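You operate a simulated robot arm through the tools that you are given. There is no shell and no other tool.

Carry out the task below with a simulated two-armed robot. There is one attempt and no reset: what you move stays moved.

JOB
Fill a tall cup with water as the rinse order card says.
Fine: swing the spout over it, open the tank valve, fill to the line named, close the valve; the cup stays where it stands. Where these are worked on the way, their far stop is far enough and under half their travel is too little: tank valve.

The check looks at the end state, three seconds after you hand in, the way a careful person would. Anything else that was tipped, shoved, dropped, spilled or broken makes it a failure.

ROBOT AND FRAMES
Two 7-joint arms with fingered hands on one trunk that stands fixed in place. Base frame: the origin is at the foot of the trunk, x ahead of it, y to its left, z up; the work surface is at about z = 860. Lengths are in mm, angles in rad, forces in N, time in s.
The left shoulder is at [80, 197, 1530], the right one opposite. With the tool pointing down near the work surface each hand reaches from about 100 to 700 mm from the base axis, measured 20 degrees to its own side. Payload 4 kg a hand.
The tool frame of a hand sits at the grasp point between the pads (the TCP): z along the fingers, y along the line on which they close. The tips reach 26 mm beyond it. The gripper opens to 132 mm; its body begins 73 mm behind the TCP. The gripper is a hand of 4 fingers: y runs from the thumb to the fingers, the wrist lies at [0, 0, -239] in the tool frame, and closing takes about 1.5 s.
Orientation is told as [roll, pitch, yaw] about the base's x, y, z axes, in that order, counted from this pose: with the fingers straight down and closing along the base's y, the tool's x points along the base's -x, its y along +y and its z along -z.

CONTROLS
- The arms move only by the tool step_arm. It takes "left_deltas", "right_deltas" or both (then of equal length, played together; a hand with none holds still); each is a list of rows, each a list of 6 numbers: the shift along the tool's x, y, z in m, then the turn, a rotation vector about the tool's x, y, z in degrees. In form: [[tx, ty, tz, ax, ay, az], ...]. A call has 1 to 20 rows; each row shifts and turns the commanded pose from where the row before left it, along the tool's axes as they then stand. "left_hand" and "right_hand" are, for a hand that has rows, the finger opening in m, from 0 to 0.132, set as the call begins (left out, the last holds). Rows are played at 5 a second. More than 50 mm and 0.15 rad between two rows, or a gripper value outside its range, and nothing of the call is played. Where a pose cannot be reached the arm comes as near as it can. A force on the tool above 40 N (or 10 N above the force at the start of the call, whichever is more), or a blocked arm, ends the call early, and 0.2 s more pass. Each finger travels about 72 mm/s and halts on what it meets, pressing with about 26 N; the grip force reading is that of the motor and also rises with nothing between the fingers. The clock runs only during rows and for 0.2 s after the last one: add rows that do not move to give the fingers time. The reply holds the time, the measured pose of the TCP, the force on the tool along the base axes, the opening and the grip force, in the units named above and with some noise, with the torque about the TCP (base axes, N m) and any sound that the robot's microphone picked up.
- Cameras (640 x 400 px; columns grow to the right, rows downward): "scene" is now at [87.9, -40.5, 1676.6]; the picture's right is [-0.58, -0.81, 0.00], its down [-0.68, 0.49, -0.55] and it looks along [0.45, -0.32, -0.84] (base axes); focal length 325 px, centre (320, 200). "left" rides on the left gripper at [-68, 2, -97] in its tool frame; the picture's right is [-0.02, -1.00, 0.00], its down [0.82, -0.02, -0.58] and it looks along [0.58, -0.01, 0.82] (tool axes); focal length 270 px, centre (320, 200). "right" rides on the right gripper at [68, 2, -97] in its tool frame; the picture's right is [-0.03, 1.00, 0.00], its down [-0.82, -0.02, -0.58] and it looks along [-0.58, -0.01, 0.82] (tool axes); focal length 270 px, centre (320, 200). There is no depth. A picture from a camera that has moved, and an enlarged one, comes with that camera's place and axes in the base frame and with its lens.
- capture(camera): a new picture of that camera. No time passes.
- lift_body(by): slides the trunk up (or, below 0, down) by that many mm; the arms and the scene camera ride with it, the base frame stays. It gives what a move gives, with no picture.
- set_fingers(finger1, finger2, finger3, thumb_bend, hand): sets how far each is bent, from 0 (flat) to 1 (curled in); at 0.3 the hand is open as for a grip, at 0.7 the pads meet at the TCP. One left out holds its place. A second passes; each finger stops where it meets its share of the squeeze, and holds until it gets a number again. A gripper value or a shape takes the hand back. It gives what a move gives, with no picture; readings hold the bend of each and the force on the fingers (four entries, about 0 where the hand has none), thumb and palm.
- grasp_type(shape, hand): the hand has 4 fingers and takes this shape, open, in about a second: jaw (thumb against the fingers, like two jaws); tri (thumb and two fingers); tip (a fingertip pinch); poke (one finger out to press); point (the index stretched); flat (the hand flat); cup (the hand cupped); fist (a fist). The gripper value then closes the fingers along that shape, each until it touches; the sizes above hold for jaw. It gives what a move gives, with no picture.
- aim_head(pan, tilt): turns the head with the scene camera to pan (to the left, within 1.501 rad either way) and tilt (down, from -0.506 to 1.204), counted from straight ahead of the robot. It gives what a move gives.
- inspect(camera, box): a new picture of the part [left, top, right, bottom] of that camera's present view, enlarged. No time passes.
- hand_in(): hands the job in; it is judged then, once.

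Places have to be worked out from the pictures, the camera data and where the tool is seen. Open the grippers and draw the arms clear of the work before you hand the job in, unless the task says otherwise.

The tools are called after "Emit:" by a JSON object that holds its "api" and its "payload". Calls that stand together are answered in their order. step_arm: Moves the arms, as the interface text tells. Its arguments: {"type":"object","properties":{"left_deltas":{"type":"array"},"left_hand":{"type":"number"},"right_deltas":{"type":"array"},"right_hand":{"type":"number"}},"required":[]} The other tools are called the same way: lift_body (by) moves the trunk up or down; grasp_type (shape, hand) gives the hand a shape; set_fingers (finger1, finger2, finger3, thumb_bend, hand) moves the fingers one by one; aim_head (pan, tilt) turns the head that bears the scene camera; capture (camera) takes a picture; inspect (camera, box) takes an enlarged picture of a part of a camera's view; hand_in () hands the job in.

At the start:

```text
time: 0.0
left_tcp_pos: [634.2, -8.0, 1183.8]
left_tcp_rot: [0.001, 0.001, 0.0]
left_contact_force: [-0.3, 0.2, -1.0]
left_ft_torque: [0.01, -0.03, 0.0]
left_grip_width: 131.8
left_grip_force: 0.0
left_shape: jaw
left_bend: [0.3, 0.3, 0.3, 0.3]
left_finger forces: [0.0, 0.1, 0.1, 0.1, 0.0, 0.0]
right_tcp_pos: [394.3, -497.9, 1157.1]
right_tcp_rot: [0.001, 0.001, 0.0]
right_contact_force: [0.3, -0.9, -0.1]
right_ft_torque: [-0.03, 0.03, -0.01]
right_grip_width: 131.8
right_grip_force: 0.1
right_shape: jaw
right_bend: [0.3, 0.3, 0.3, 0.3]
right_finger forces: [0.0, 0.0, 0.0, 0.0, 0.1, 0.0]
trunk travel left (down, up): [-840.0, 0.0]
head pan, tilt (commanded): [-0.621, 0.991]
```

scene: 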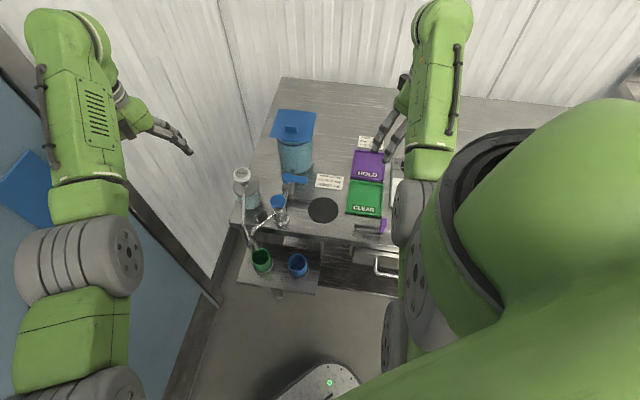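
right: 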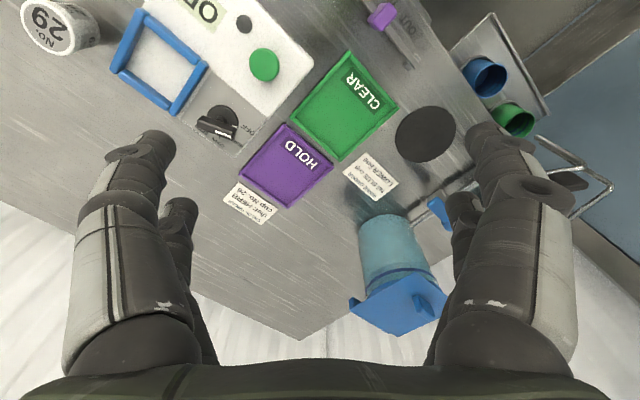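
left: 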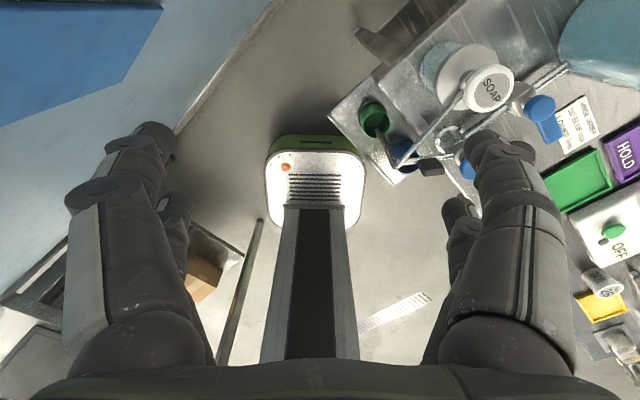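

The scene camera shows a bench with a blue-lidded tank, cards, cups on a shelf and a spout. I'll take closer looks at the bench and cards first.

Emit:
{"api": "inspect", "payload": {"camera": "scene", "box": [220, 80, 420, 205]}}

Emit:
{"api": "inspect", "payload": {"camera": "scene", "box": [220, 170, 420, 295]}}

Emit:
{"api": "inspect", "payload": {"camera": "right", "box": [320, 120, 480, 220]}}

Emit:
{"api": "inspect", "payload": {"camera": "right", "box": [200, 150, 360, 250]}}

```text
3.20 times, centred on (320, 142) of scene
camera zoom: at [87.9, -40.5, 1676.6], right [-0.58, -0.81, 0.0], down [-0.68, 0.49, -0.55], along [0.45, -0.32, -0.84], focal length 1040 px, centre (320, 384)
```

zoom: 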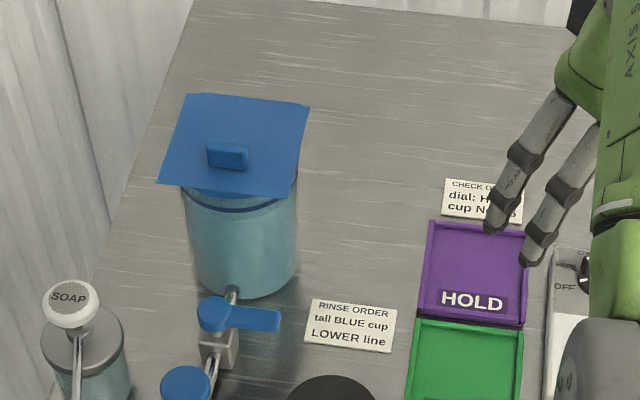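

```text
3.20 times, centred on (320, 232) of scene
camera zoom: at [87.9, -40.5, 1676.6], right [-0.58, -0.81, 0.0], down [-0.68, 0.49, -0.55], along [0.45, -0.32, -0.84], focal length 1040 px, centre (320, 96)
```

zoom: 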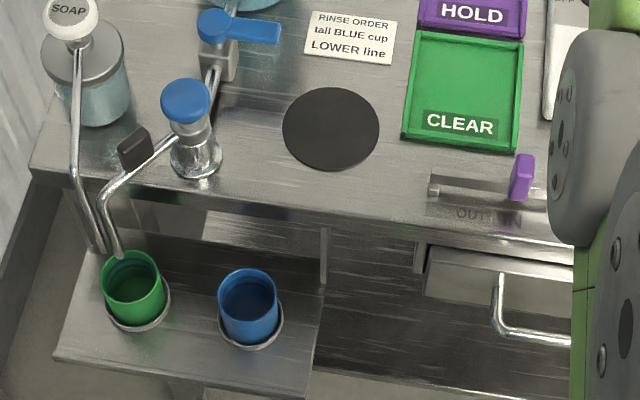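

```text
4.00 times, centred on (400, 170) of right
camera zoom: at [325.2, -496.3, 1253.9], right [0.03, 1.0, 0.0], down [0.82, -0.02, 0.58], along [0.58, -0.01, -0.82], focal length 1081 px, centre (0, 320)
```

zoom: 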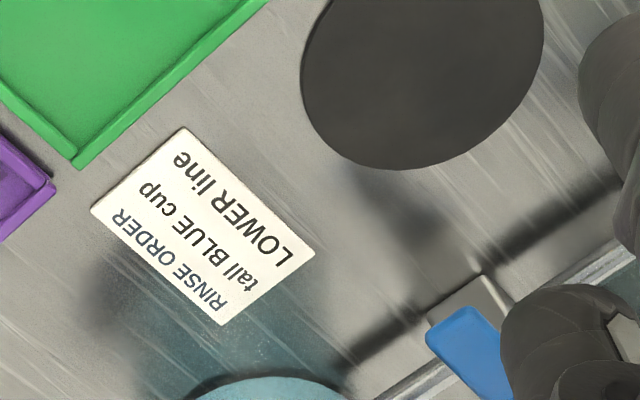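

```text
4.00 times, centred on (280, 200) of right
camera zoom: at [325.2, -496.3, 1253.9], right [0.03, 1.0, 0.0], down [0.82, -0.02, 0.58], along [0.58, -0.01, -0.82], focal length 1081 px, centre (480, 200)
```

zoom: 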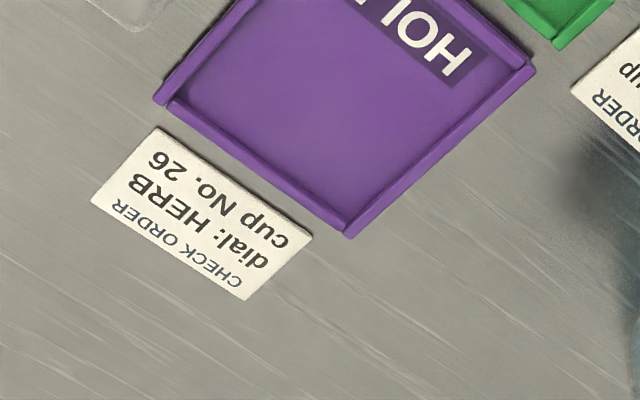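

The order card reads "tall BLUE cup, LOWER line". Now I look closer at the spout, the valve and the cups from the left wrist camera and the right one.

Emit:
{"api": "inspect", "payload": {"camera": "left", "box": [320, 40, 576, 200]}}

Emit:
{"api": "inspect", "payload": {"camera": "right", "box": [400, 40, 640, 190]}}

Emit:
{"api": "inspect", "payload": {"camera": "scene", "box": [230, 165, 326, 225]}}

Emit:
{"api": "inspect", "payload": {"camera": "scene", "box": [230, 225, 326, 285]}}

```text
2.50 times, centred on (448, 120) of left
camera zoom: at [702.7, -6.4, 1281.0], right [0.02, -1.0, 0.0], down [-0.82, -0.02, 0.58], along [-0.58, -0.01, -0.82], focal length 676 px, centre (0, 400)
```

zoom: 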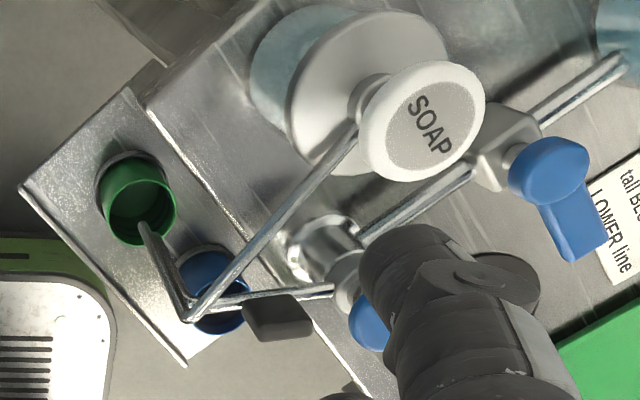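

```text
2.67 times, centred on (520, 115) of right
camera zoom: at [325.2, -496.3, 1253.9], right [0.03, 1.0, 0.0], down [0.82, -0.02, 0.58], along [0.58, -0.01, -0.82], focal length 721 px, centre (-213, 427)
```

zoom: 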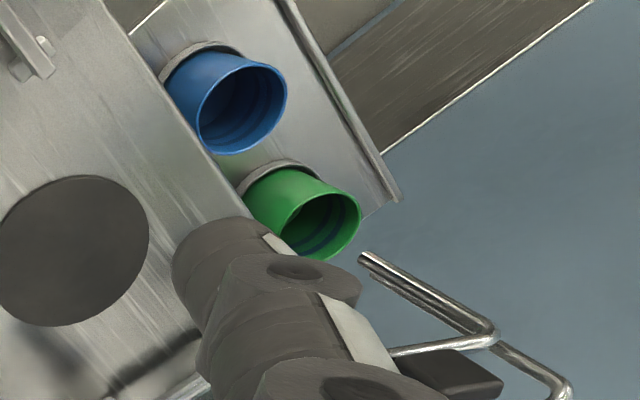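

```text
6.67 times, centred on (278, 195) of scene
camera zoom: at [87.9, -40.5, 1676.6], right [-0.58, -0.81, 0.0], down [-0.68, 0.49, -0.55], along [0.45, -0.32, -0.84], focal length 2166 px, centre (600, 233)
```

zoom: 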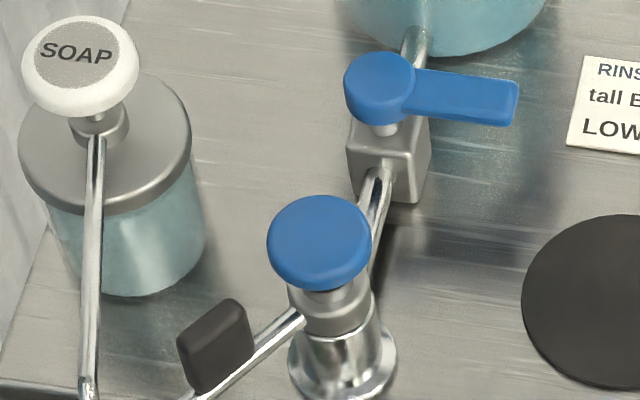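

```text
6.67 times, centred on (278, 255) of scene
camera zoom: at [87.9, -40.5, 1676.6], right [-0.58, -0.81, 0.0], down [-0.68, 0.49, -0.55], along [0.45, -0.32, -0.84], focal length 2166 px, centre (600, -167)
```

zoom: 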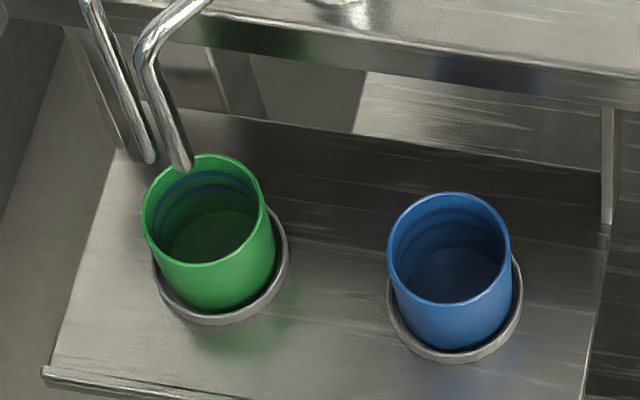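

The blue cup's rim centre triangulates to about (434, -205, 758). The spout tip is over the green cup at about (512, -122, 815), the post is near (524, -217), and the valve lever pivot is at about (603, -292, 927) with its lever tip at (566, -332). I'll move the right hand at its present safe height to get a better view of the post and valve.

Emit:
{"api": "step_arm", "payload": {"right_deltas": [[-0.005, 0.038, 0, 0, 0, 0], [-0.005, 0.038, 0, 0, 0, 0], [-0.005, 0.038, 0, 0, 0, 0], [-0.005, 0.038, 0, 0, 0, 0], [-0.005, 0.038, 0, 0, 0, 0], [-0.005, 0.038, 0, 0, 0, 0], [0, 0, 0, 0, 0, 0]]}}

Emit:
{"api": "capture", "payload": {"camera": "right"}}

Emit:
{"api": "capture", "payload": {"camera": "scene"}}

```text
time: 1.6
left_tcp_pos: [634.7, -9.0, 1183.0]
left_tcp_rot: [0.0, 0.002, 0.0]
left_contact_force: [0.7, 0.2, 0.0]
left_ft_torque: [0.01, -0.02, 0.0]
left_grip_width: 131.8
left_grip_force: 0.0
left_shape: jaw
left_bend: [0.3, 0.3, 0.3, 0.3]
left_finger forces: [0.0, 0.0, 0.0, 0.1, 0.0, 0.1]
right_tcp_pos: [443.4, -281.1, 1122.7]
right_tcp_rot: [0.0, -0.002, 0.0]
right_contact_force: [0.8, 0.7, 0.2]
right_ft_torque: [0.0, 0.01, -0.02]
right_grip_width: 131.9
right_grip_force: 0.0
right_shape: jaw
right_bend: [0.3, 0.3, 0.3, 0.3]
right_finger forces: [0.0, 0.0, 0.0, 0.1, 0.0, 0.0]
right hand out of reach, approached as far as the arm can: row 1, 2, 3, 4, 5, 6
trunk travel left (down, up): [-840.0, 0.0]
head pan, tilt (commanded): [-0.621, 0.991]
```

```text
taken
camera right: at [374.6, -280.1, 1218.7], right [0.03, 1.0, 0.0], down [0.82, -0.02, 0.58], along [0.58, -0.02, -0.82], focal length 270 px, centre (320, 200)
```

right: 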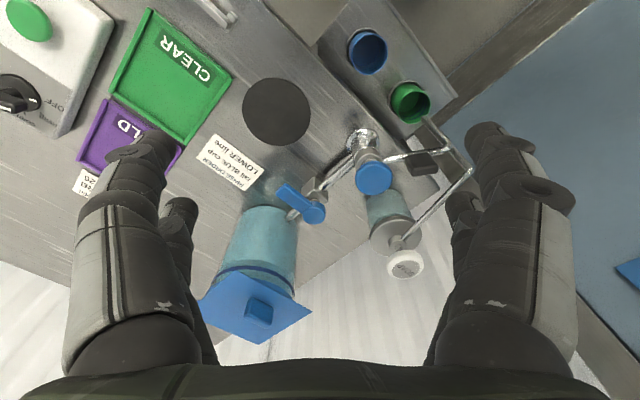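

```text
taken
camera scene: at [88.0, -41.0, 1676.6], right [-0.58, -0.81, 0.0], down [-0.68, 0.49, -0.55], along [0.45, -0.32, -0.84], focal length 325 px, centre (320, 200)
```

scene: 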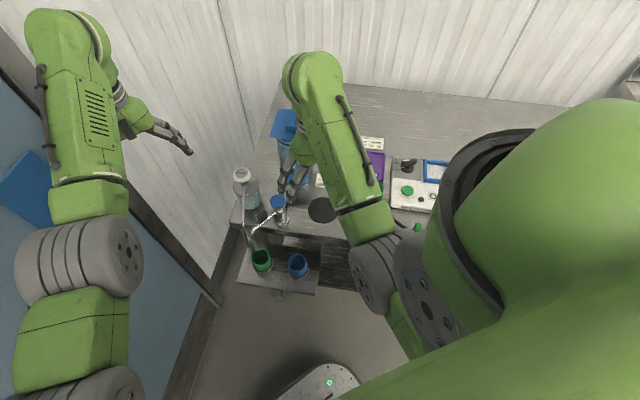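

The right arm is near its inner reach limit at that height but gave a clear view. I'll enlarge the valve, spout and cups.

Emit:
{"api": "inspect", "payload": {"camera": "right", "box": [260, 110, 420, 210]}}

Emit:
{"api": "inspect", "payload": {"camera": "right", "box": [340, 100, 500, 200]}}

Emit:
{"api": "inspect", "payload": {"camera": "right", "box": [320, 20, 448, 100]}}

Emit:
{"api": "inspect", "payload": {"camera": "right", "box": [180, 170, 372, 290]}}

Emit:
{"api": "inspect", "payload": {"camera": "scene", "box": [230, 100, 390, 200]}}

```text
4.00 times, centred on (340, 160) of right
camera zoom: at [374.6, -280.1, 1218.7], right [0.03, 1.0, 0.0], down [0.82, -0.02, 0.58], along [0.58, -0.02, -0.82], focal length 1081 px, centre (240, 360)
```

zoom: 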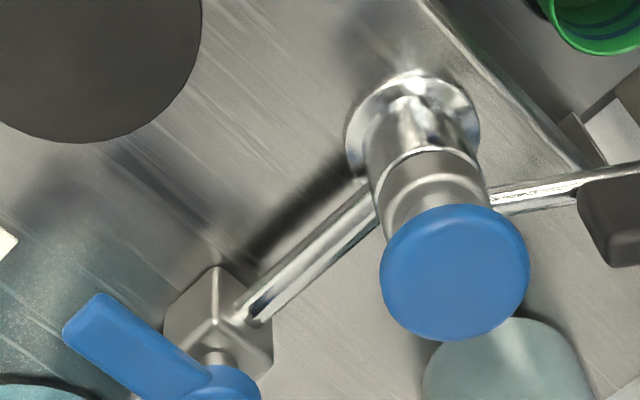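

```text
4.00 times, centred on (420, 150) of right
camera zoom: at [374.6, -280.1, 1218.7], right [0.03, 1.0, 0.0], down [0.82, -0.02, 0.58], along [0.58, -0.02, -0.82], focal length 1081 px, centre (-80, 400)
```

zoom: 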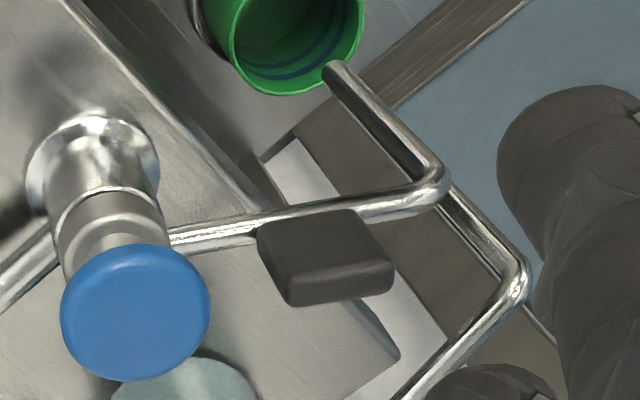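

```text
5.00 times, centred on (384, 60) of right
camera zoom: at [374.6, -280.1, 1218.7], right [0.03, 1.0, 0.0], down [0.82, -0.02, 0.58], along [0.58, -0.02, -0.82], focal length 1351 px, centre (0, 900)
```

zoom: 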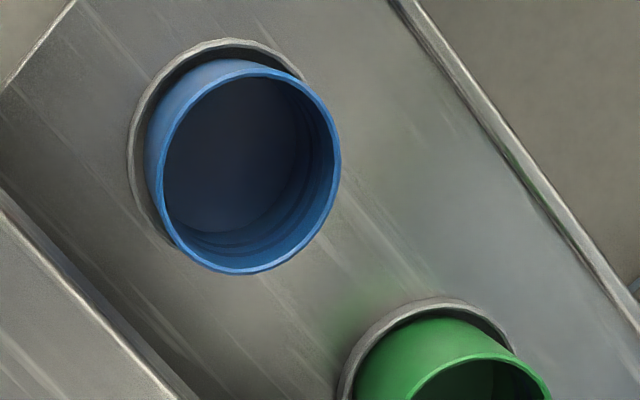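

```text
3.33 times, centred on (276, 230) of right
camera zoom: at [374.6, -280.1, 1218.7], right [0.03, 1.0, 0.0], down [0.82, -0.02, 0.58], along [0.58, -0.02, -0.82], focal length 901 px, centre (467, 100)
```

zoom: 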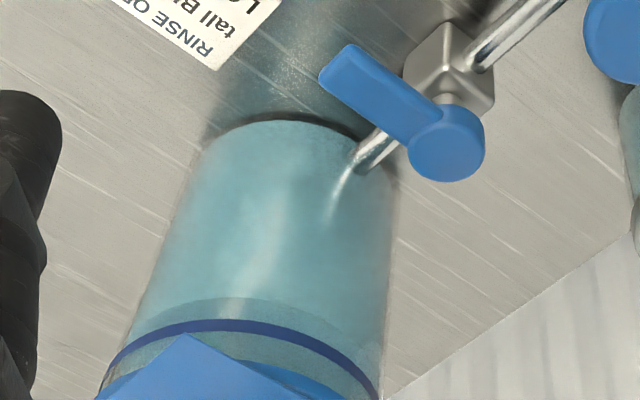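

```text
4.00 times, centred on (310, 150) of scene
camera zoom: at [88.0, -41.0, 1676.6], right [-0.58, -0.81, 0.0], down [-0.68, 0.49, -0.55], along [0.45, -0.32, -0.84], focal length 1300 px, centre (360, 400)
```

zoom: 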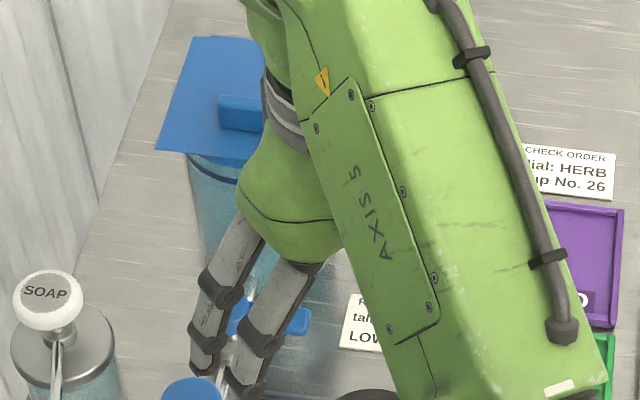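

Refined estimates: the post axis is at (536, -224), the spout tip at (519, -124, 798), and the grip paddle at (527, -168, 937), so the spout needs about +68° counter-clockwise. The valve pivot is about (608, -295, 920) with the lever crosswise to the pipe (shut). The soap tube runs close by, so I want a slim pusher and will try the "poke" shape on the right hand in free air.

Emit:
{"api": "grasp_type", "payload": {"shape": "poke", "hand": "right"}}

Emit:
{"api": "capture", "payload": {"camera": "right"}}

Emit:
{"api": "inspect", "payload": {"camera": "left", "box": [380, 20, 640, 260]}}

Emit:
{"api": "inspect", "payload": {"camera": "scene", "box": [230, 120, 390, 220]}}

```text
time: 2.5
left_tcp_pos: [635.0, -8.9, 1183.9]
left_tcp_rot: [0.0, 0.001, -0.001]
left_contact_force: [0.3, -0.5, -0.4]
left_ft_torque: [-0.01, 0.03, 0.0]
left_grip_width: 131.9
left_grip_force: 0.2
left_shape: jaw
left_bend: [0.3, 0.3, 0.3, 0.3]
left_finger forces: [0.0, 0.0, 0.0, 0.0, 0.0, 0.0]
right_tcp_pos: [443.4, -280.9, 1121.8]
right_tcp_rot: [0.0, -0.002, 0.001]
right_contact_force: [-0.1, 0.0, 0.8]
right_ft_torque: [0.04, 0.03, 0.04]
right_grip_width: 0.0
right_grip_force: 0.0
right_shape: poke
right_bend: [1.0, 1.0, 1.0, 0.34]
right_finger forces: [0.0, 0.0, 0.0, 0.0, 0.0, 0.1]
trunk travel left (down, up): [-840.0, 0.0]
head pan, tilt (commanded): [-0.621, 0.991]
```

```text
taken
camera right: at [374.5, -280.2, 1218.9], right [0.03, 1.0, 0.0], down [0.82, -0.02, 0.58], along [0.58, -0.02, -0.82], focal length 270 px, centre (320, 200)
```

right: 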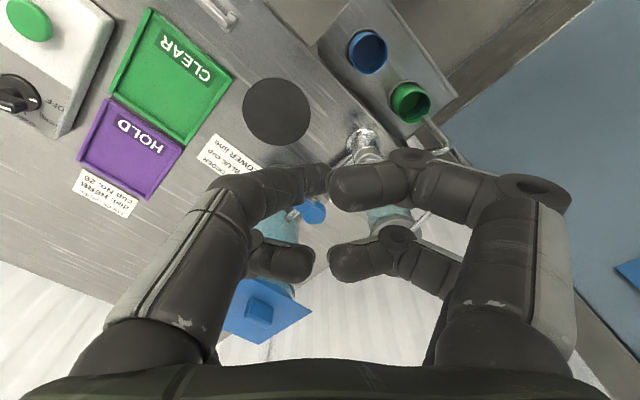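

```text
1.67 times, centred on (510, 140) of left
camera zoom: at [702.6, -6.6, 1281.0], right [0.02, -1.0, 0.0], down [-0.82, -0.02, 0.58], along [-0.58, -0.01, -0.82], focal length 450 px, centre (3, 300)
```

zoom: 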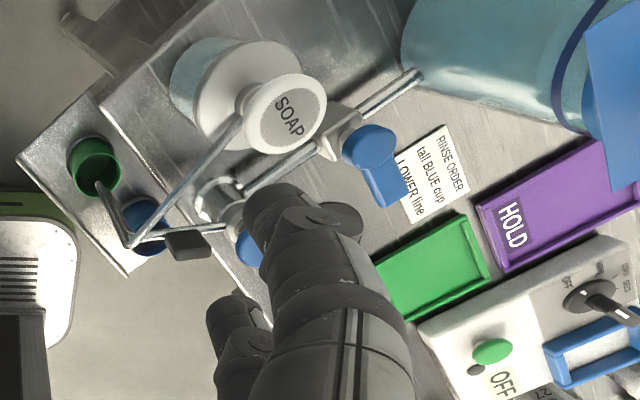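

```text
4.00 times, centred on (310, 170) of scene
camera zoom: at [87.8, -40.7, 1676.6], right [-0.58, -0.81, 0.0], down [-0.68, 0.49, -0.55], along [0.45, -0.32, -0.84], focal length 1300 px, centre (360, 320)
```

zoom: 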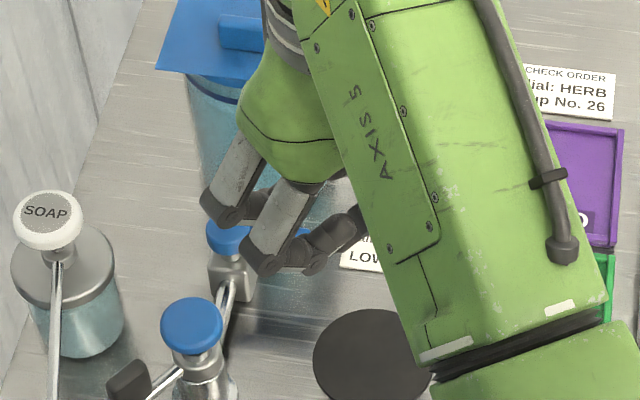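

In "poke" the thumb is the one left out and the other knuckles hang low. I'll look at the "tip" pinch shape too, which may give a slim two-finger pinch for the paddle.

Emit:
{"api": "grasp_type", "payload": {"shape": "tip", "hand": "right"}}

Emit:
{"api": "capture", "payload": {"camera": "right"}}

Emit:
{"api": "inspect", "payload": {"camera": "left", "box": [380, 20, 640, 260]}}

Emit:
{"api": "inspect", "payload": {"camera": "scene", "box": [230, 120, 390, 220]}}

```text
time: 3.4
left_tcp_pos: [634.0, -9.9, 1183.7]
left_tcp_rot: [-0.001, 0.0, 0.0]
left_contact_force: [-0.8, 1.1, 0.3]
left_ft_torque: [0.01, 0.01, -0.03]
left_grip_width: 132.0
left_grip_force: 0.0
left_shape: jaw
left_bend: [0.3, 0.3, 0.3, 0.3]
left_finger forces: [0.1, 0.1, 0.1, 0.0, 0.0, 0.1]
right_tcp_pos: [443.5, -280.2, 1122.1]
right_tcp_rot: [-0.001, -0.002, -0.001]
right_contact_force: [-0.4, -0.2, 0.3]
right_ft_torque: [0.01, 0.02, 0.02]
right_grip_width: 131.9
right_grip_force: 0.1
right_shape: tip
right_bend: [0.3, 0.3, 0.3, 0.3]
right_finger forces: [0.0, 0.0, 0.0, 0.1, 0.0, 0.0]
trunk travel left (down, up): [-840.0, 0.0]
head pan, tilt (commanded): [-0.621, 0.991]
```

```text
taken
camera right: at [374.5, -280.0, 1218.9], right [0.03, 1.0, 0.0], down [0.82, -0.02, 0.58], along [0.58, -0.02, -0.82], focal length 270 px, centre (320, 200)
```

right: 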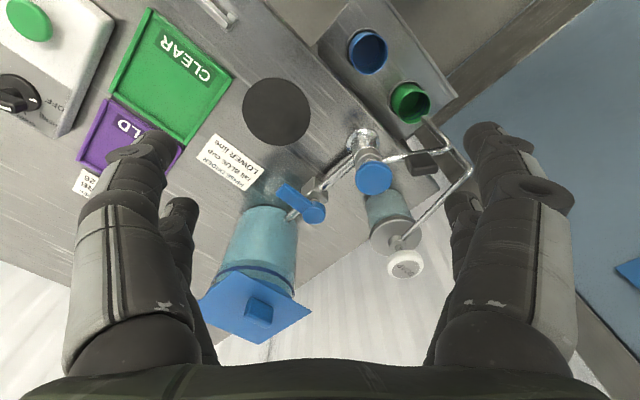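

```text
1.67 times, centred on (510, 140) of left
camera zoom: at [702.7, -6.4, 1281.0], right [0.03, -1.0, 0.0], down [-0.82, -0.02, 0.58], along [-0.58, -0.01, -0.82], focal length 450 px, centre (3, 300)
```

zoom: 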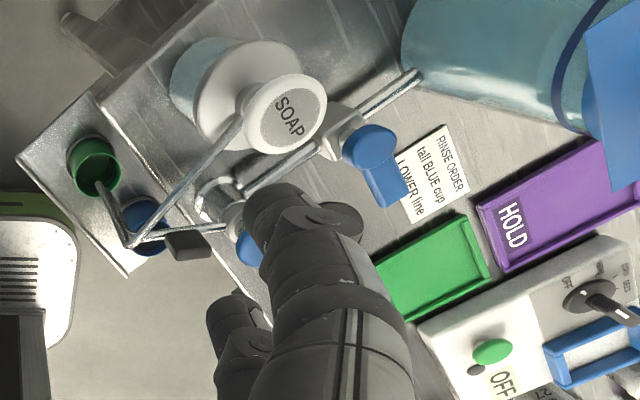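

```text
4.00 times, centred on (310, 170) of scene
camera zoom: at [87.9, -40.4, 1676.6], right [-0.58, -0.81, 0.0], down [-0.68, 0.49, -0.55], along [0.45, -0.32, -0.84], focal length 1300 px, centre (360, 320)
```

zoom: 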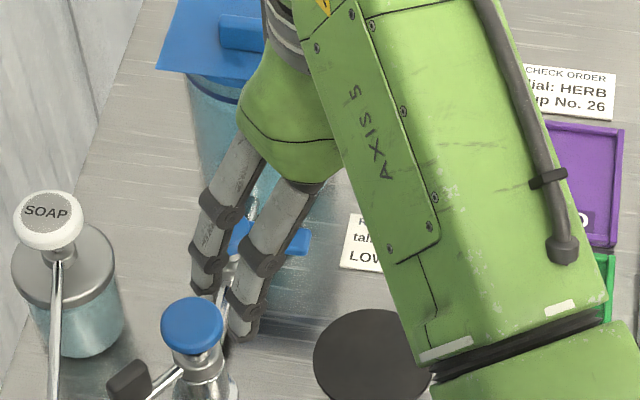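

The "tip" shape is the same when open. I'll set the fingers one by one to find which number moves which finger and what a single straight thumb looks like.

Emit:
{"api": "set_fingers", "payload": {"hand": "right", "finger1": 1, "finger2": 0.3, "finger3": 0.0, "thumb_bend": 0.0}}

Emit:
{"api": "capture", "payload": {"camera": "right"}}

Emit:
{"api": "inspect", "payload": {"camera": "scene", "box": [230, 120, 390, 220]}}

```text
time: 4.4
left_tcp_pos: [634.0, -9.2, 1183.9]
left_tcp_rot: [0.0, 0.001, 0.001]
left_contact_force: [1.0, 0.1, 0.3]
left_ft_torque: [-0.01, 0.0, 0.03]
left_grip_width: 132.2
left_grip_force: 0.1
left_shape: jaw
left_bend: [0.3, 0.3, 0.3, 0.3]
left_finger forces: [0.0, 0.0, 0.0, 0.0, 0.1, 0.0]
right_tcp_pos: [442.9, -281.9, 1122.4]
right_tcp_rot: [-0.001, 0.0, 0.0]
right_contact_force: [0.4, 0.6, -0.1]
right_ft_torque: [-0.04, -0.02, 0.02]
right_grip_width: 68.5
right_grip_force: 0.0
right_shape: fingers
right_bend: [1.0, 0.3, 0.0, 0.0]
right_finger forces: [0.0, 0.1, 0.1, 0.0, 0.1, 0.0]
trunk travel left (down, up): [-840.0, 0.0]
head pan, tilt (commanded): [-0.621, 0.991]
```

```text
taken
camera right: at [374.5, -280.1, 1218.9], right [0.03, 1.0, 0.0], down [0.82, -0.02, 0.58], along [0.58, -0.02, -0.82], focal length 270 px, centre (320, 200)
```

right: 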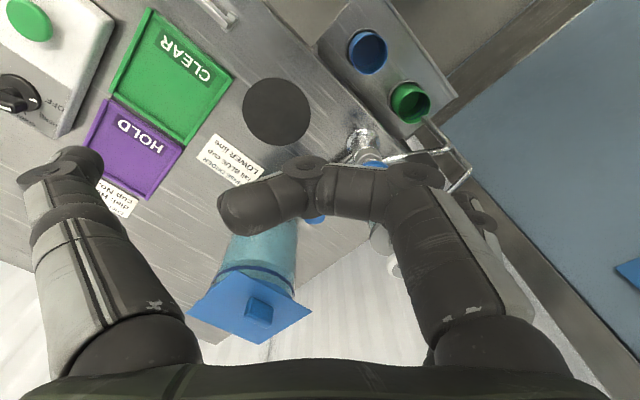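

```text
4.00 times, centred on (310, 170) of scene
camera zoom: at [87.9, -40.6, 1676.6], right [-0.58, -0.81, 0.0], down [-0.68, 0.49, -0.55], along [0.45, -0.32, -0.84], focal length 1300 px, centre (360, 320)
```

zoom: 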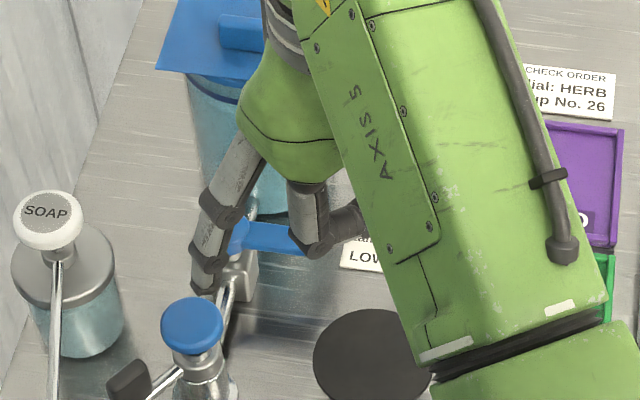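

Finger1 is the near +y one and finger2 is behind it. I'll keep finger1 straight as a single pusher with finger2 curled, then yaw -20° and roll the hand 30° so finger1 is lowest, and bring it to hover near the paddle at a safe height.

Emit:
{"api": "set_fingers", "payload": {"hand": "right", "finger1": 0.0, "finger2": 1.0, "finger3": 0.3, "thumb_bend": 0.3}}

Emit:
{"api": "capture", "payload": {"camera": "right"}}

```text
time: 5.4
left_tcp_pos: [634.3, -8.8, 1184.3]
left_tcp_rot: [0.0, 0.0, 0.001]
left_contact_force: [0.3, 0.2, 0.4]
left_ft_torque: [0.0, 0.01, -0.02]
left_grip_width: 132.0
left_grip_force: 0.1
left_shape: jaw
left_bend: [0.3, 0.3, 0.3, 0.3]
left_finger forces: [0.1, 0.1, 0.0, 0.0, 0.0, 0.1]
right_tcp_pos: [443.7, -280.4, 1121.8]
right_tcp_rot: [0.0, -0.002, 0.002]
right_contact_force: [-0.4, -0.3, 1.0]
right_ft_torque: [0.0, 0.0, -0.03]
right_grip_width: 163.4
right_grip_force: 0.0
right_shape: fingers
right_bend: [0.0, 1.0, 0.3, 0.3]
right_finger forces: [0.0, 0.1, 0.0, 0.1, 0.1, 0.0]
trunk travel left (down, up): [-840.0, 0.0]
head pan, tilt (commanded): [-0.621, 0.991]
```

```text
taken
camera right: at [374.5, -280.0, 1218.9], right [0.03, 1.0, 0.0], down [0.82, -0.02, 0.58], along [0.58, -0.02, -0.82], focal length 270 px, centre (320, 200)
```

right: 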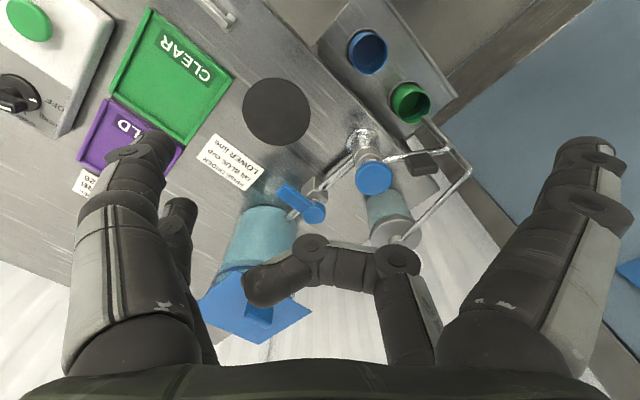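

Finger1 is straight and finger2 is curled. I'll translate forward and down a bit first, keeping above everything, to check how the commanded pose stands.

Emit:
{"api": "step_arm", "payload": {"right_deltas": [[-0.03, 0.008, 0.015, 0, 0, 0], [-0.03, 0.008, 0.015, 0, 0, 0], [-0.03, 0.008, 0.015, 0, 0, 0], [0, 0, 0, 0, 0, 0]]}}

```text
time: 6.4
left_tcp_pos: [634.5, -9.1, 1184.5]
left_tcp_rot: [0.001, 0.001, 0.0]
left_contact_force: [0.1, 0.1, 0.8]
left_ft_torque: [0.05, -0.01, -0.02]
left_grip_width: 132.0
left_grip_force: 0.2
left_shape: jaw
left_bend: [0.3, 0.3, 0.3, 0.3]
left_finger forces: [0.0, 0.1, 0.1, 0.0, 0.0, 0.0]
right_tcp_pos: [534.5, -257.8, 1077.9]
right_tcp_rot: [-0.002, -0.001, 0.0]
right_contact_force: [-0.4, -0.6, 0.7]
right_ft_torque: [-0.01, -0.02, 0.04]
right_grip_width: 163.4
right_grip_force: 0.1
right_shape: fingers
right_bend: [0.0, 1.0, 0.3, 0.3]
right_finger forces: [0.1, 0.1, 0.0, 0.0, 0.0, 0.1]
trunk travel left (down, up): [-840.0, 0.0]
head pan, tilt (commanded): [-0.621, 0.991]
```

The pose follows as expected. Now yaw -20° and roll +30° in place, with finger1's tip ending at about z = 1022, above all objects here.

Emit:
{"api": "step_arm", "payload": {"right_deltas": [[0, 0, 0, 0, 0, 6.67], [0, 0, 0, 0, 0, 6.67], [0, 0, 0, 0, 0, 6.66], [0, 0, 0, 7.5, 0, 0], [0, 0, 0, 7.5, 0, 0], [0, 0, 0, 7.5, 0, 0], [0, 0, 0, 7.5, 0, 0], [0, 0, 0, 0, 0, 0]]}}

Emit:
{"api": "capture", "payload": {"camera": "right"}}

Emit:
{"api": "capture", "payload": {"camera": "scene"}}

Emit:
{"api": "capture", "payload": {"camera": "left"}}

```text
time: 8.2
left_tcp_pos: [634.5, -8.5, 1183.7]
left_tcp_rot: [-0.001, 0.002, 0.0]
left_contact_force: [-0.6, -0.5, -0.3]
left_ft_torque: [0.03, 0.0, 0.01]
left_grip_width: 131.9
left_grip_force: 0.0
left_shape: jaw
left_bend: [0.3, 0.3, 0.3, 0.3]
left_finger forces: [0.0, 0.0, 0.0, 0.0, 0.1, 0.0]
right_tcp_pos: [535.0, -254.3, 1076.6]
right_tcp_rot: [-0.525, -0.001, -0.349]
right_contact_force: [-0.4, -0.5, -0.4]
right_ft_torque: [0.01, -0.02, 0.01]
right_grip_width: 163.1
right_grip_force: 0.1
right_shape: fingers
right_bend: [0.0, 1.0, 0.3, 0.3]
right_finger forces: [0.0, 0.0, 0.0, 0.1, 0.0, 0.0]
trunk travel left (down, up): [-840.0, 0.0]
head pan, tilt (commanded): [-0.621, 0.991]
```

```text
taken
camera right: at [486.3, -186.2, 1160.1], right [0.32, 0.8, -0.5], down [0.86, -0.02, 0.51], along [0.4, -0.59, -0.7], focal length 270 px, centre (320, 200)
```

right: 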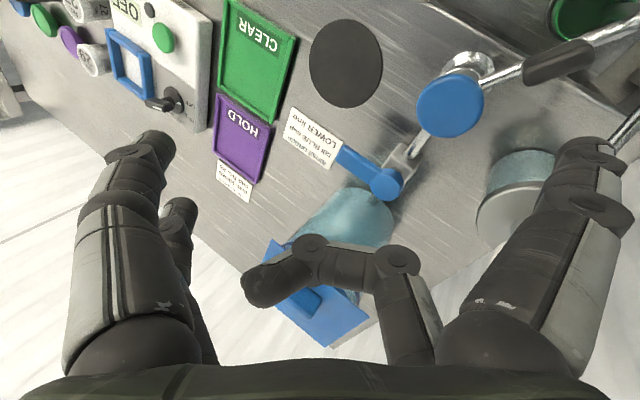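

```text
taken
camera scene: at [88.2, -40.3, 1676.6], right [-0.58, -0.81, 0.0], down [-0.68, 0.49, -0.55], along [0.45, -0.32, -0.84], focal length 325 px, centre (320, 200)
```

scene: 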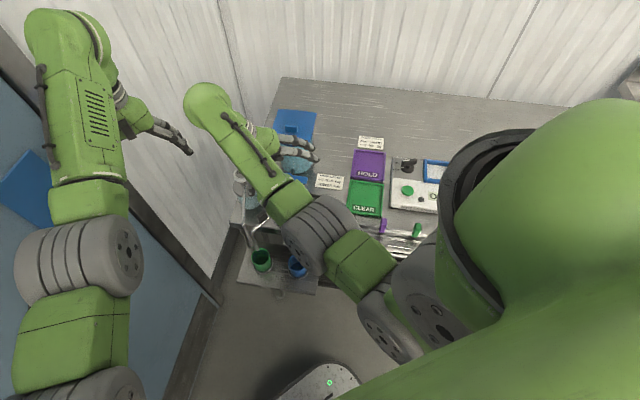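

```text
taken
camera left: at [702.9, -6.3, 1280.8], right [0.03, -1.0, 0.0], down [-0.82, -0.02, 0.58], along [-0.58, -0.01, -0.82], focal length 270 px, centre (320, 200)
```

left: 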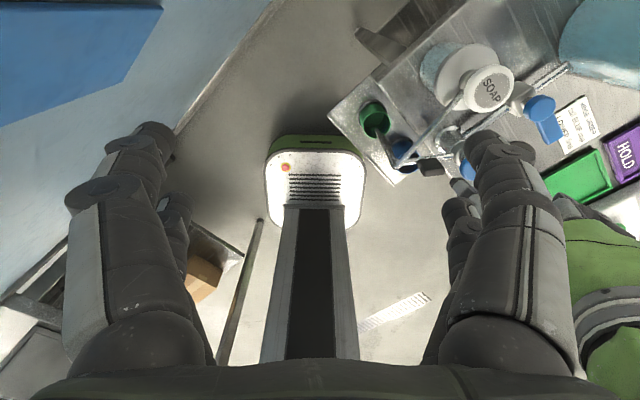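

The hand tilted as planned: finger1's tip is near (543, -166, 1024), right beside and above the paddle on its +x side. I'll descend 55 mm with a small shift to x ≈ 552 and check.

Emit:
{"api": "step_arm", "payload": {"right_deltas": [[-0.0041, 0.0145, 0.015, 0, 0, 0], [-0.0041, 0.0145, 0.015, 0, 0, 0], [0, 0.0075, 0.013, 0, 0, 0], [0, 0, 0, 0, 0, 0]]}}

Emit:
{"api": "capture", "payload": {"camera": "right"}}

Emit:
{"api": "inspect", "payload": {"camera": "left", "box": [400, 60, 560, 260]}}

```text
time: 9.2
left_tcp_pos: [633.8, -8.6, 1184.6]
left_tcp_rot: [0.0, -0.001, 0.0]
left_contact_force: [-0.3, -0.2, -0.3]
left_ft_torque: [0.02, 0.01, -0.01]
left_grip_width: 131.7
left_grip_force: 0.0
left_shape: jaw
left_bend: [0.3, 0.3, 0.3, 0.3]
left_finger forces: [0.0, 0.0, 0.0, 0.0, 0.0, 0.0]
right_tcp_pos: [543.5, -250.1, 1020.9]
right_tcp_rot: [-0.524, -0.001, -0.349]
right_contact_force: [0.4, 0.1, -0.3]
right_ft_torque: [0.01, 0.02, -0.01]
right_grip_width: 163.2
right_grip_force: 0.1
right_shape: fingers
right_bend: [0.0, 1.0, 0.3, 0.3]
right_finger forces: [0.1, 0.1, 0.1, 0.0, 0.0, 0.1]
trunk travel left (down, up): [-840.0, 0.0]
head pan, tilt (commanded): [-0.621, 0.991]
```

```text
taken
camera right: at [495.8, -180.7, 1104.6], right [0.32, 0.8, -0.5], down [0.86, -0.03, 0.51], along [0.4, -0.59, -0.7], focal length 270 px, centre (320, 200)
```

right: 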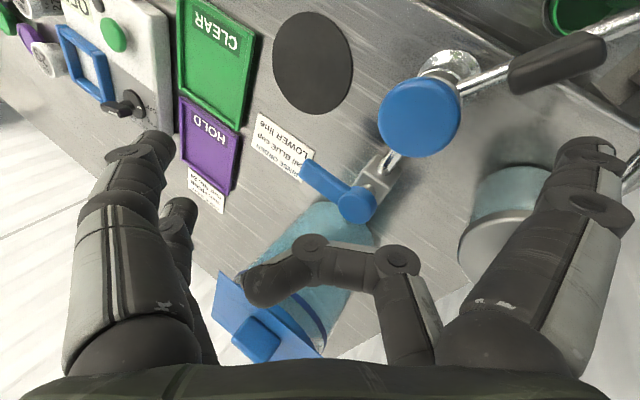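

```text
2.00 times, centred on (480, 160) of left
camera zoom: at [702.2, -6.6, 1281.3], right [0.02, -1.0, 0.0], down [-0.82, -0.02, 0.58], along [-0.58, -0.01, -0.82], focal length 541 px, centre (0, 280)
```

zoom: 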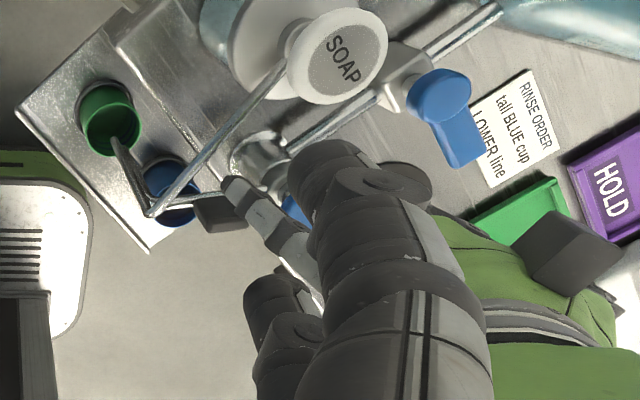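

The left camera shows finger1's tip just on the +x side of the paddle and clear of the soap tube. I'll go down another 42 mm.

Emit:
{"api": "step_arm", "payload": {"right_deltas": [[0, 0.007, 0.0121, 0, 0, 0], [0, 0.007, 0.0121, 0, 0, 0], [0, 0.007, 0.0121, 0, 0, 0], [0, 0, 0, 0, 0, 0]]}}

Emit:
{"api": "capture", "payload": {"camera": "right"}}

Emit:
{"api": "inspect", "payload": {"camera": "left", "box": [400, 60, 560, 260]}}

```text
time: 10.2
left_tcp_pos: [633.6, -7.7, 1184.1]
left_tcp_rot: [-0.001, -0.002, -0.001]
left_contact_force: [-0.2, -0.1, 0.3]
left_ft_torque: [0.03, 0.04, 0.01]
left_grip_width: 132.1
left_grip_force: 0.0
left_shape: jaw
left_bend: [0.3, 0.3, 0.3, 0.3]
left_finger forces: [0.0, 0.1, 0.0, 0.0, 0.0, 0.0]
right_tcp_pos: [544.8, -250.3, 979.7]
right_tcp_rot: [-0.524, -0.001, -0.348]
right_contact_force: [0.1, 0.5, 0.4]
right_ft_torque: [0.01, 0.04, 0.01]
right_grip_width: 163.2
right_grip_force: 0.1
right_shape: fingers
right_bend: [0.0, 1.0, 0.3, 0.3]
right_finger forces: [0.0, 0.0, 0.0, 0.0, 0.1, 0.1]
trunk travel left (down, up): [-840.0, 0.0]
head pan, tilt (commanded): [-0.621, 0.991]
```

```text
taken
camera right: at [495.7, -180.6, 1062.9], right [0.32, 0.8, -0.5], down [0.86, -0.02, 0.51], along [0.4, -0.59, -0.7], focal length 270 px, centre (320, 200)
```

right: 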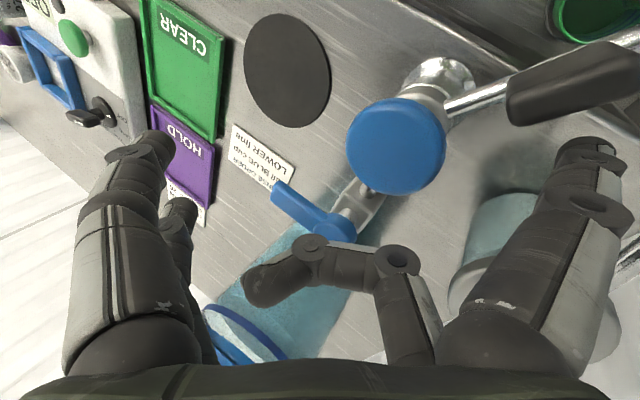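

```text
2.00 times, centred on (480, 160) of left
camera zoom: at [702.8, -6.4, 1280.9], right [0.03, -1.0, 0.0], down [-0.82, -0.02, 0.58], along [-0.58, -0.01, -0.82], focal length 541 px, centre (0, 280)
```

zoom: 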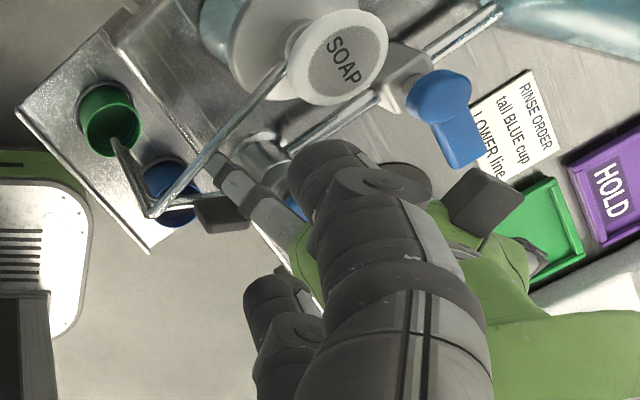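

Finger1's tip is now at about (553, -163, 927), beside the paddle's +x face. I'll push along an arc about the post axis (536, -224), watching the force.

Emit:
{"api": "step_arm", "payload": {"right_deltas": [[0.00717, -0.0041, 0.00237, 0, 0, 0], [0.00805, -0.00198, 0.00115, 0, 0, 0], [0.00764, -0.00296, 0.00171, 0, 0, 0], [0.00713, -0.00381, 0.0022, 0, 0, 0]]}}

Emit:
{"api": "capture", "payload": {"camera": "right"}}

Emit:
{"api": "inspect", "payload": {"camera": "left", "box": [400, 60, 560, 260]}}

```text
time: 11.2
left_tcp_pos: [634.1, -8.4, 1184.4]
left_tcp_rot: [0.001, 0.002, 0.001]
left_contact_force: [0.1, -0.3, -1.1]
left_ft_torque: [0.0, 0.02, 0.0]
left_grip_width: 131.9
left_grip_force: 0.1
left_shape: jaw
left_bend: [0.3, 0.3, 0.3, 0.3]
left_finger forces: [0.1, 0.0, 0.0, 0.0, 0.1, 0.0]
right_tcp_pos: [509.5, -254.0, 979.0]
right_tcp_rot: [-0.524, -0.001, -0.35]
right_contact_force: [0.6, 0.7, 0.4]
right_ft_torque: [0.0, -0.02, -0.04]
right_grip_width: 163.5
right_grip_force: 0.3
right_shape: fingers
right_bend: [0.0, 1.0, 0.3, 0.3]
right_finger forces: [0.4, 0.0, 0.0, 0.0, 0.0, 0.0]
trunk travel left (down, up): [-840.0, 0.0]
head pan, tilt (commanded): [-0.621, 0.991]
```

```text
taken
camera right: at [463.0, -183.6, 1062.6], right [0.32, 0.8, -0.5], down [0.86, -0.03, 0.51], along [0.4, -0.59, -0.7], focal length 270 px, centre (320, 200)
```

right: 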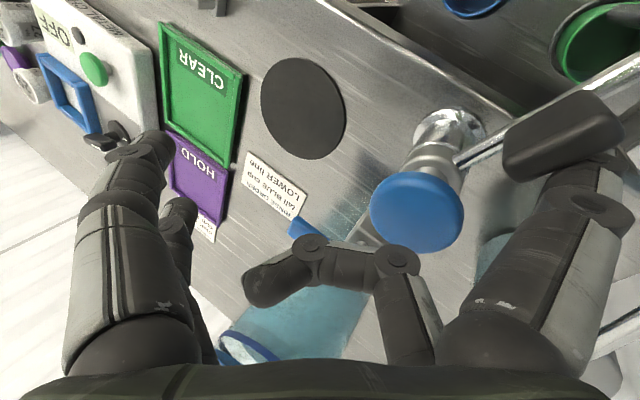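

```text
2.00 times, centred on (480, 160) of left
camera zoom: at [702.4, -6.5, 1281.1], right [0.03, -1.0, 0.0], down [-0.82, -0.02, 0.58], along [-0.58, -0.01, -0.82], focal length 541 px, centre (0, 280)
```

zoom: 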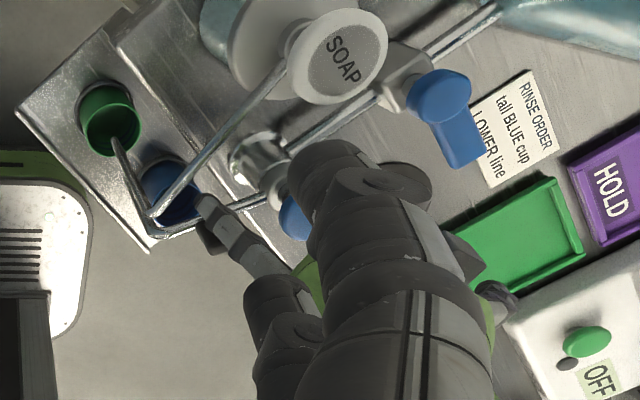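

The paddle is moving with almost no force (about 0.5 N). I'll go on along the arc to about 138°.

Emit:
{"api": "step_arm", "payload": {"right_deltas": [[0.00643, -0.0047, 0.00271, 0, 0, 0], [0.00562, -0.00536, 0.0031, 0, 0, 0], [0.00472, -0.006, 0.00347, 0, 0, 0], [0.00362, -0.00658, 0.0038, 0, 0, 0]]}}

Emit:
{"api": "capture", "payload": {"camera": "right"}}

Emit:
{"api": "inspect", "payload": {"camera": "left", "box": [380, 60, 540, 260]}}

Emit:
{"api": "capture", "payload": {"camera": "scene"}}

```text
time: 12.2
left_tcp_pos: [634.6, -8.0, 1183.9]
left_tcp_rot: [0.001, 0.0, -0.001]
left_contact_force: [0.6, 0.3, 0.2]
left_ft_torque: [-0.02, 0.02, 0.01]
left_grip_width: 131.8
left_grip_force: 0.1
left_shape: jaw
left_bend: [0.3, 0.3, 0.3, 0.3]
left_finger forces: [0.1, 0.0, 0.0, 0.0, 0.0, 0.1]
right_tcp_pos: [483.6, -272.4, 978.9]
right_tcp_rot: [-0.524, 0.002, -0.348]
right_contact_force: [0.1, 0.3, -0.2]
right_ft_torque: [0.01, -0.02, -0.02]
right_grip_width: 164.1
right_grip_force: 0.0
right_shape: fingers
right_bend: [0.0, 1.0, 0.3, 0.3]
right_finger forces: [0.5, 0.0, 0.0, 0.0, 0.0, 0.0]
trunk travel left (down, up): [-840.0, 0.0]
head pan, tilt (commanded): [-0.621, 0.991]
```

```text
taken
camera right: at [436.5, -202.8, 1062.5], right [0.32, 0.8, -0.5], down [0.86, -0.02, 0.51], along [0.4, -0.59, -0.7], focal length 270 px, centre (320, 200)
```

right: 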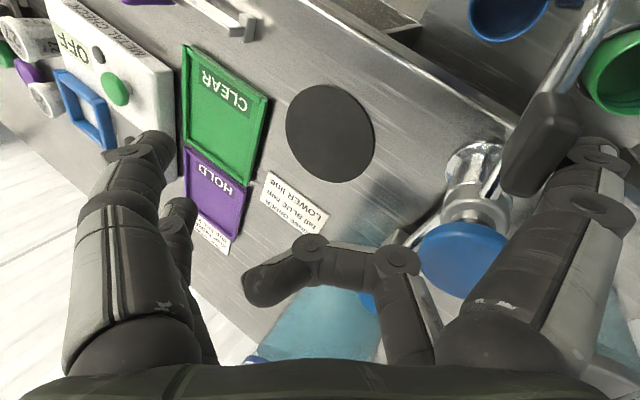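

```text
2.00 times, centred on (460, 160) of left
camera zoom: at [702.7, -6.5, 1281.0], right [0.02, -1.0, 0.0], down [-0.82, -0.02, 0.58], along [-0.58, -0.01, -0.82], focal length 541 px, centre (40, 280)
```

zoom: 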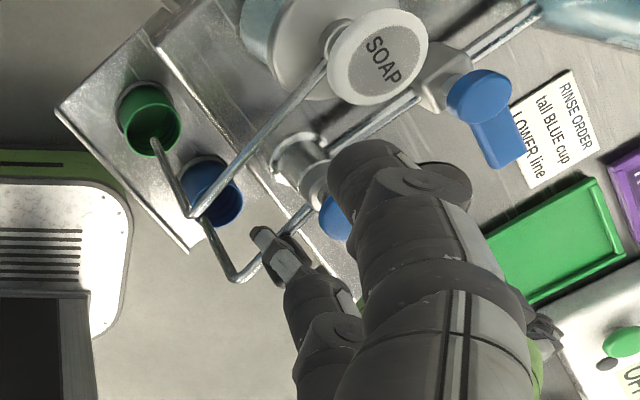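

```text
taken
camera scene: at [87.9, -40.6, 1676.6], right [-0.58, -0.81, 0.0], down [-0.68, 0.49, -0.55], along [0.45, -0.32, -0.84], focal length 325 px, centre (320, 200)
```

scene: 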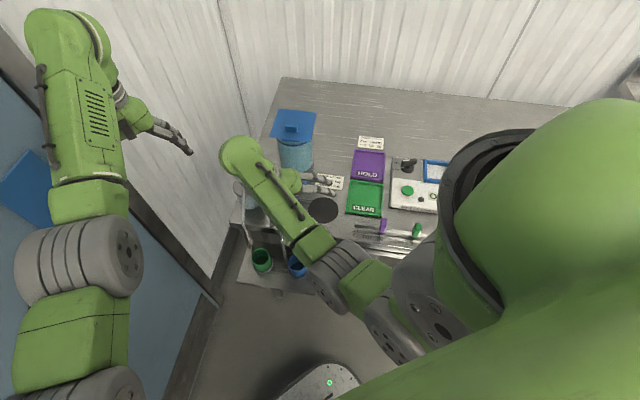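

The spout is at about 150°. I'll push about 15° further, then check alignment.

Emit:
{"api": "step_arm", "payload": {"right_deltas": [[0.00294, -0.00618, 0.00357, 0, 0, 0], [0.0014, -0.0068, 0.00392, 0, 0, 0], [0, 0, 0, 0, 0, 0]]}}

Emit:
{"api": "capture", "payload": {"camera": "right"}}

Emit:
{"api": "inspect", "payload": {"camera": "left", "box": [380, 60, 540, 260]}}

```text
time: 13.0
left_tcp_pos: [633.9, -9.1, 1184.7]
left_tcp_rot: [-0.001, -0.001, -0.001]
left_contact_force: [-0.1, -0.3, 0.1]
left_ft_torque: [-0.01, -0.02, 0.03]
left_grip_width: 132.1
left_grip_force: 0.1
left_shape: jaw
left_bend: [0.3, 0.3, 0.3, 0.3]
left_finger forces: [0.0, 0.0, 0.0, 0.0, 0.0, 0.0]
right_tcp_pos: [475.1, -284.1, 979.4]
right_tcp_rot: [-0.522, -0.001, -0.348]
right_contact_force: [0.5, 0.2, -0.2]
right_ft_torque: [0.05, -0.02, 0.02]
right_grip_width: 163.7
right_grip_force: 0.0
right_shape: fingers
right_bend: [0.0, 1.0, 0.3, 0.3]
right_finger forces: [0.2, 0.0, 0.0, 0.1, 0.1, 0.1]
trunk travel left (down, up): [-840.0, 0.0]
head pan, tilt (commanded): [-0.621, 0.991]
```

```text
taken
camera right: at [426.6, -215.5, 1063.4], right [0.32, 0.8, -0.5], down [0.86, -0.03, 0.51], along [0.4, -0.59, -0.7], focal length 270 px, centre (320, 200)
```

right: 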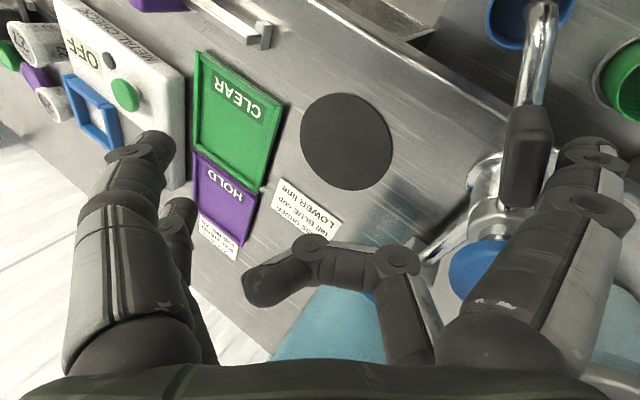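

```text
2.00 times, centred on (460, 160) of left
camera zoom: at [702.7, -6.5, 1280.9], right [0.02, -1.0, 0.0], down [-0.82, -0.02, 0.58], along [-0.58, -0.01, -0.82], focal length 541 px, centre (40, 280)
```

zoom: 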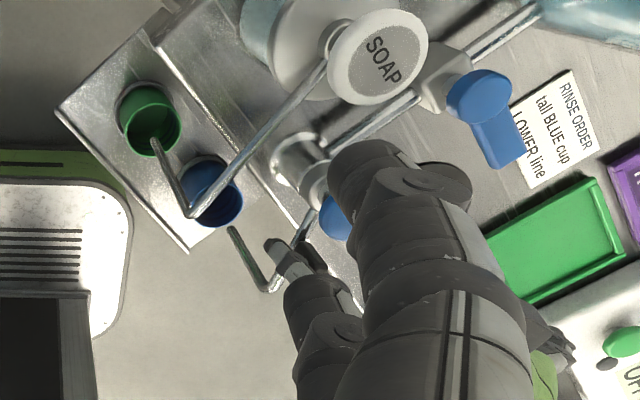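

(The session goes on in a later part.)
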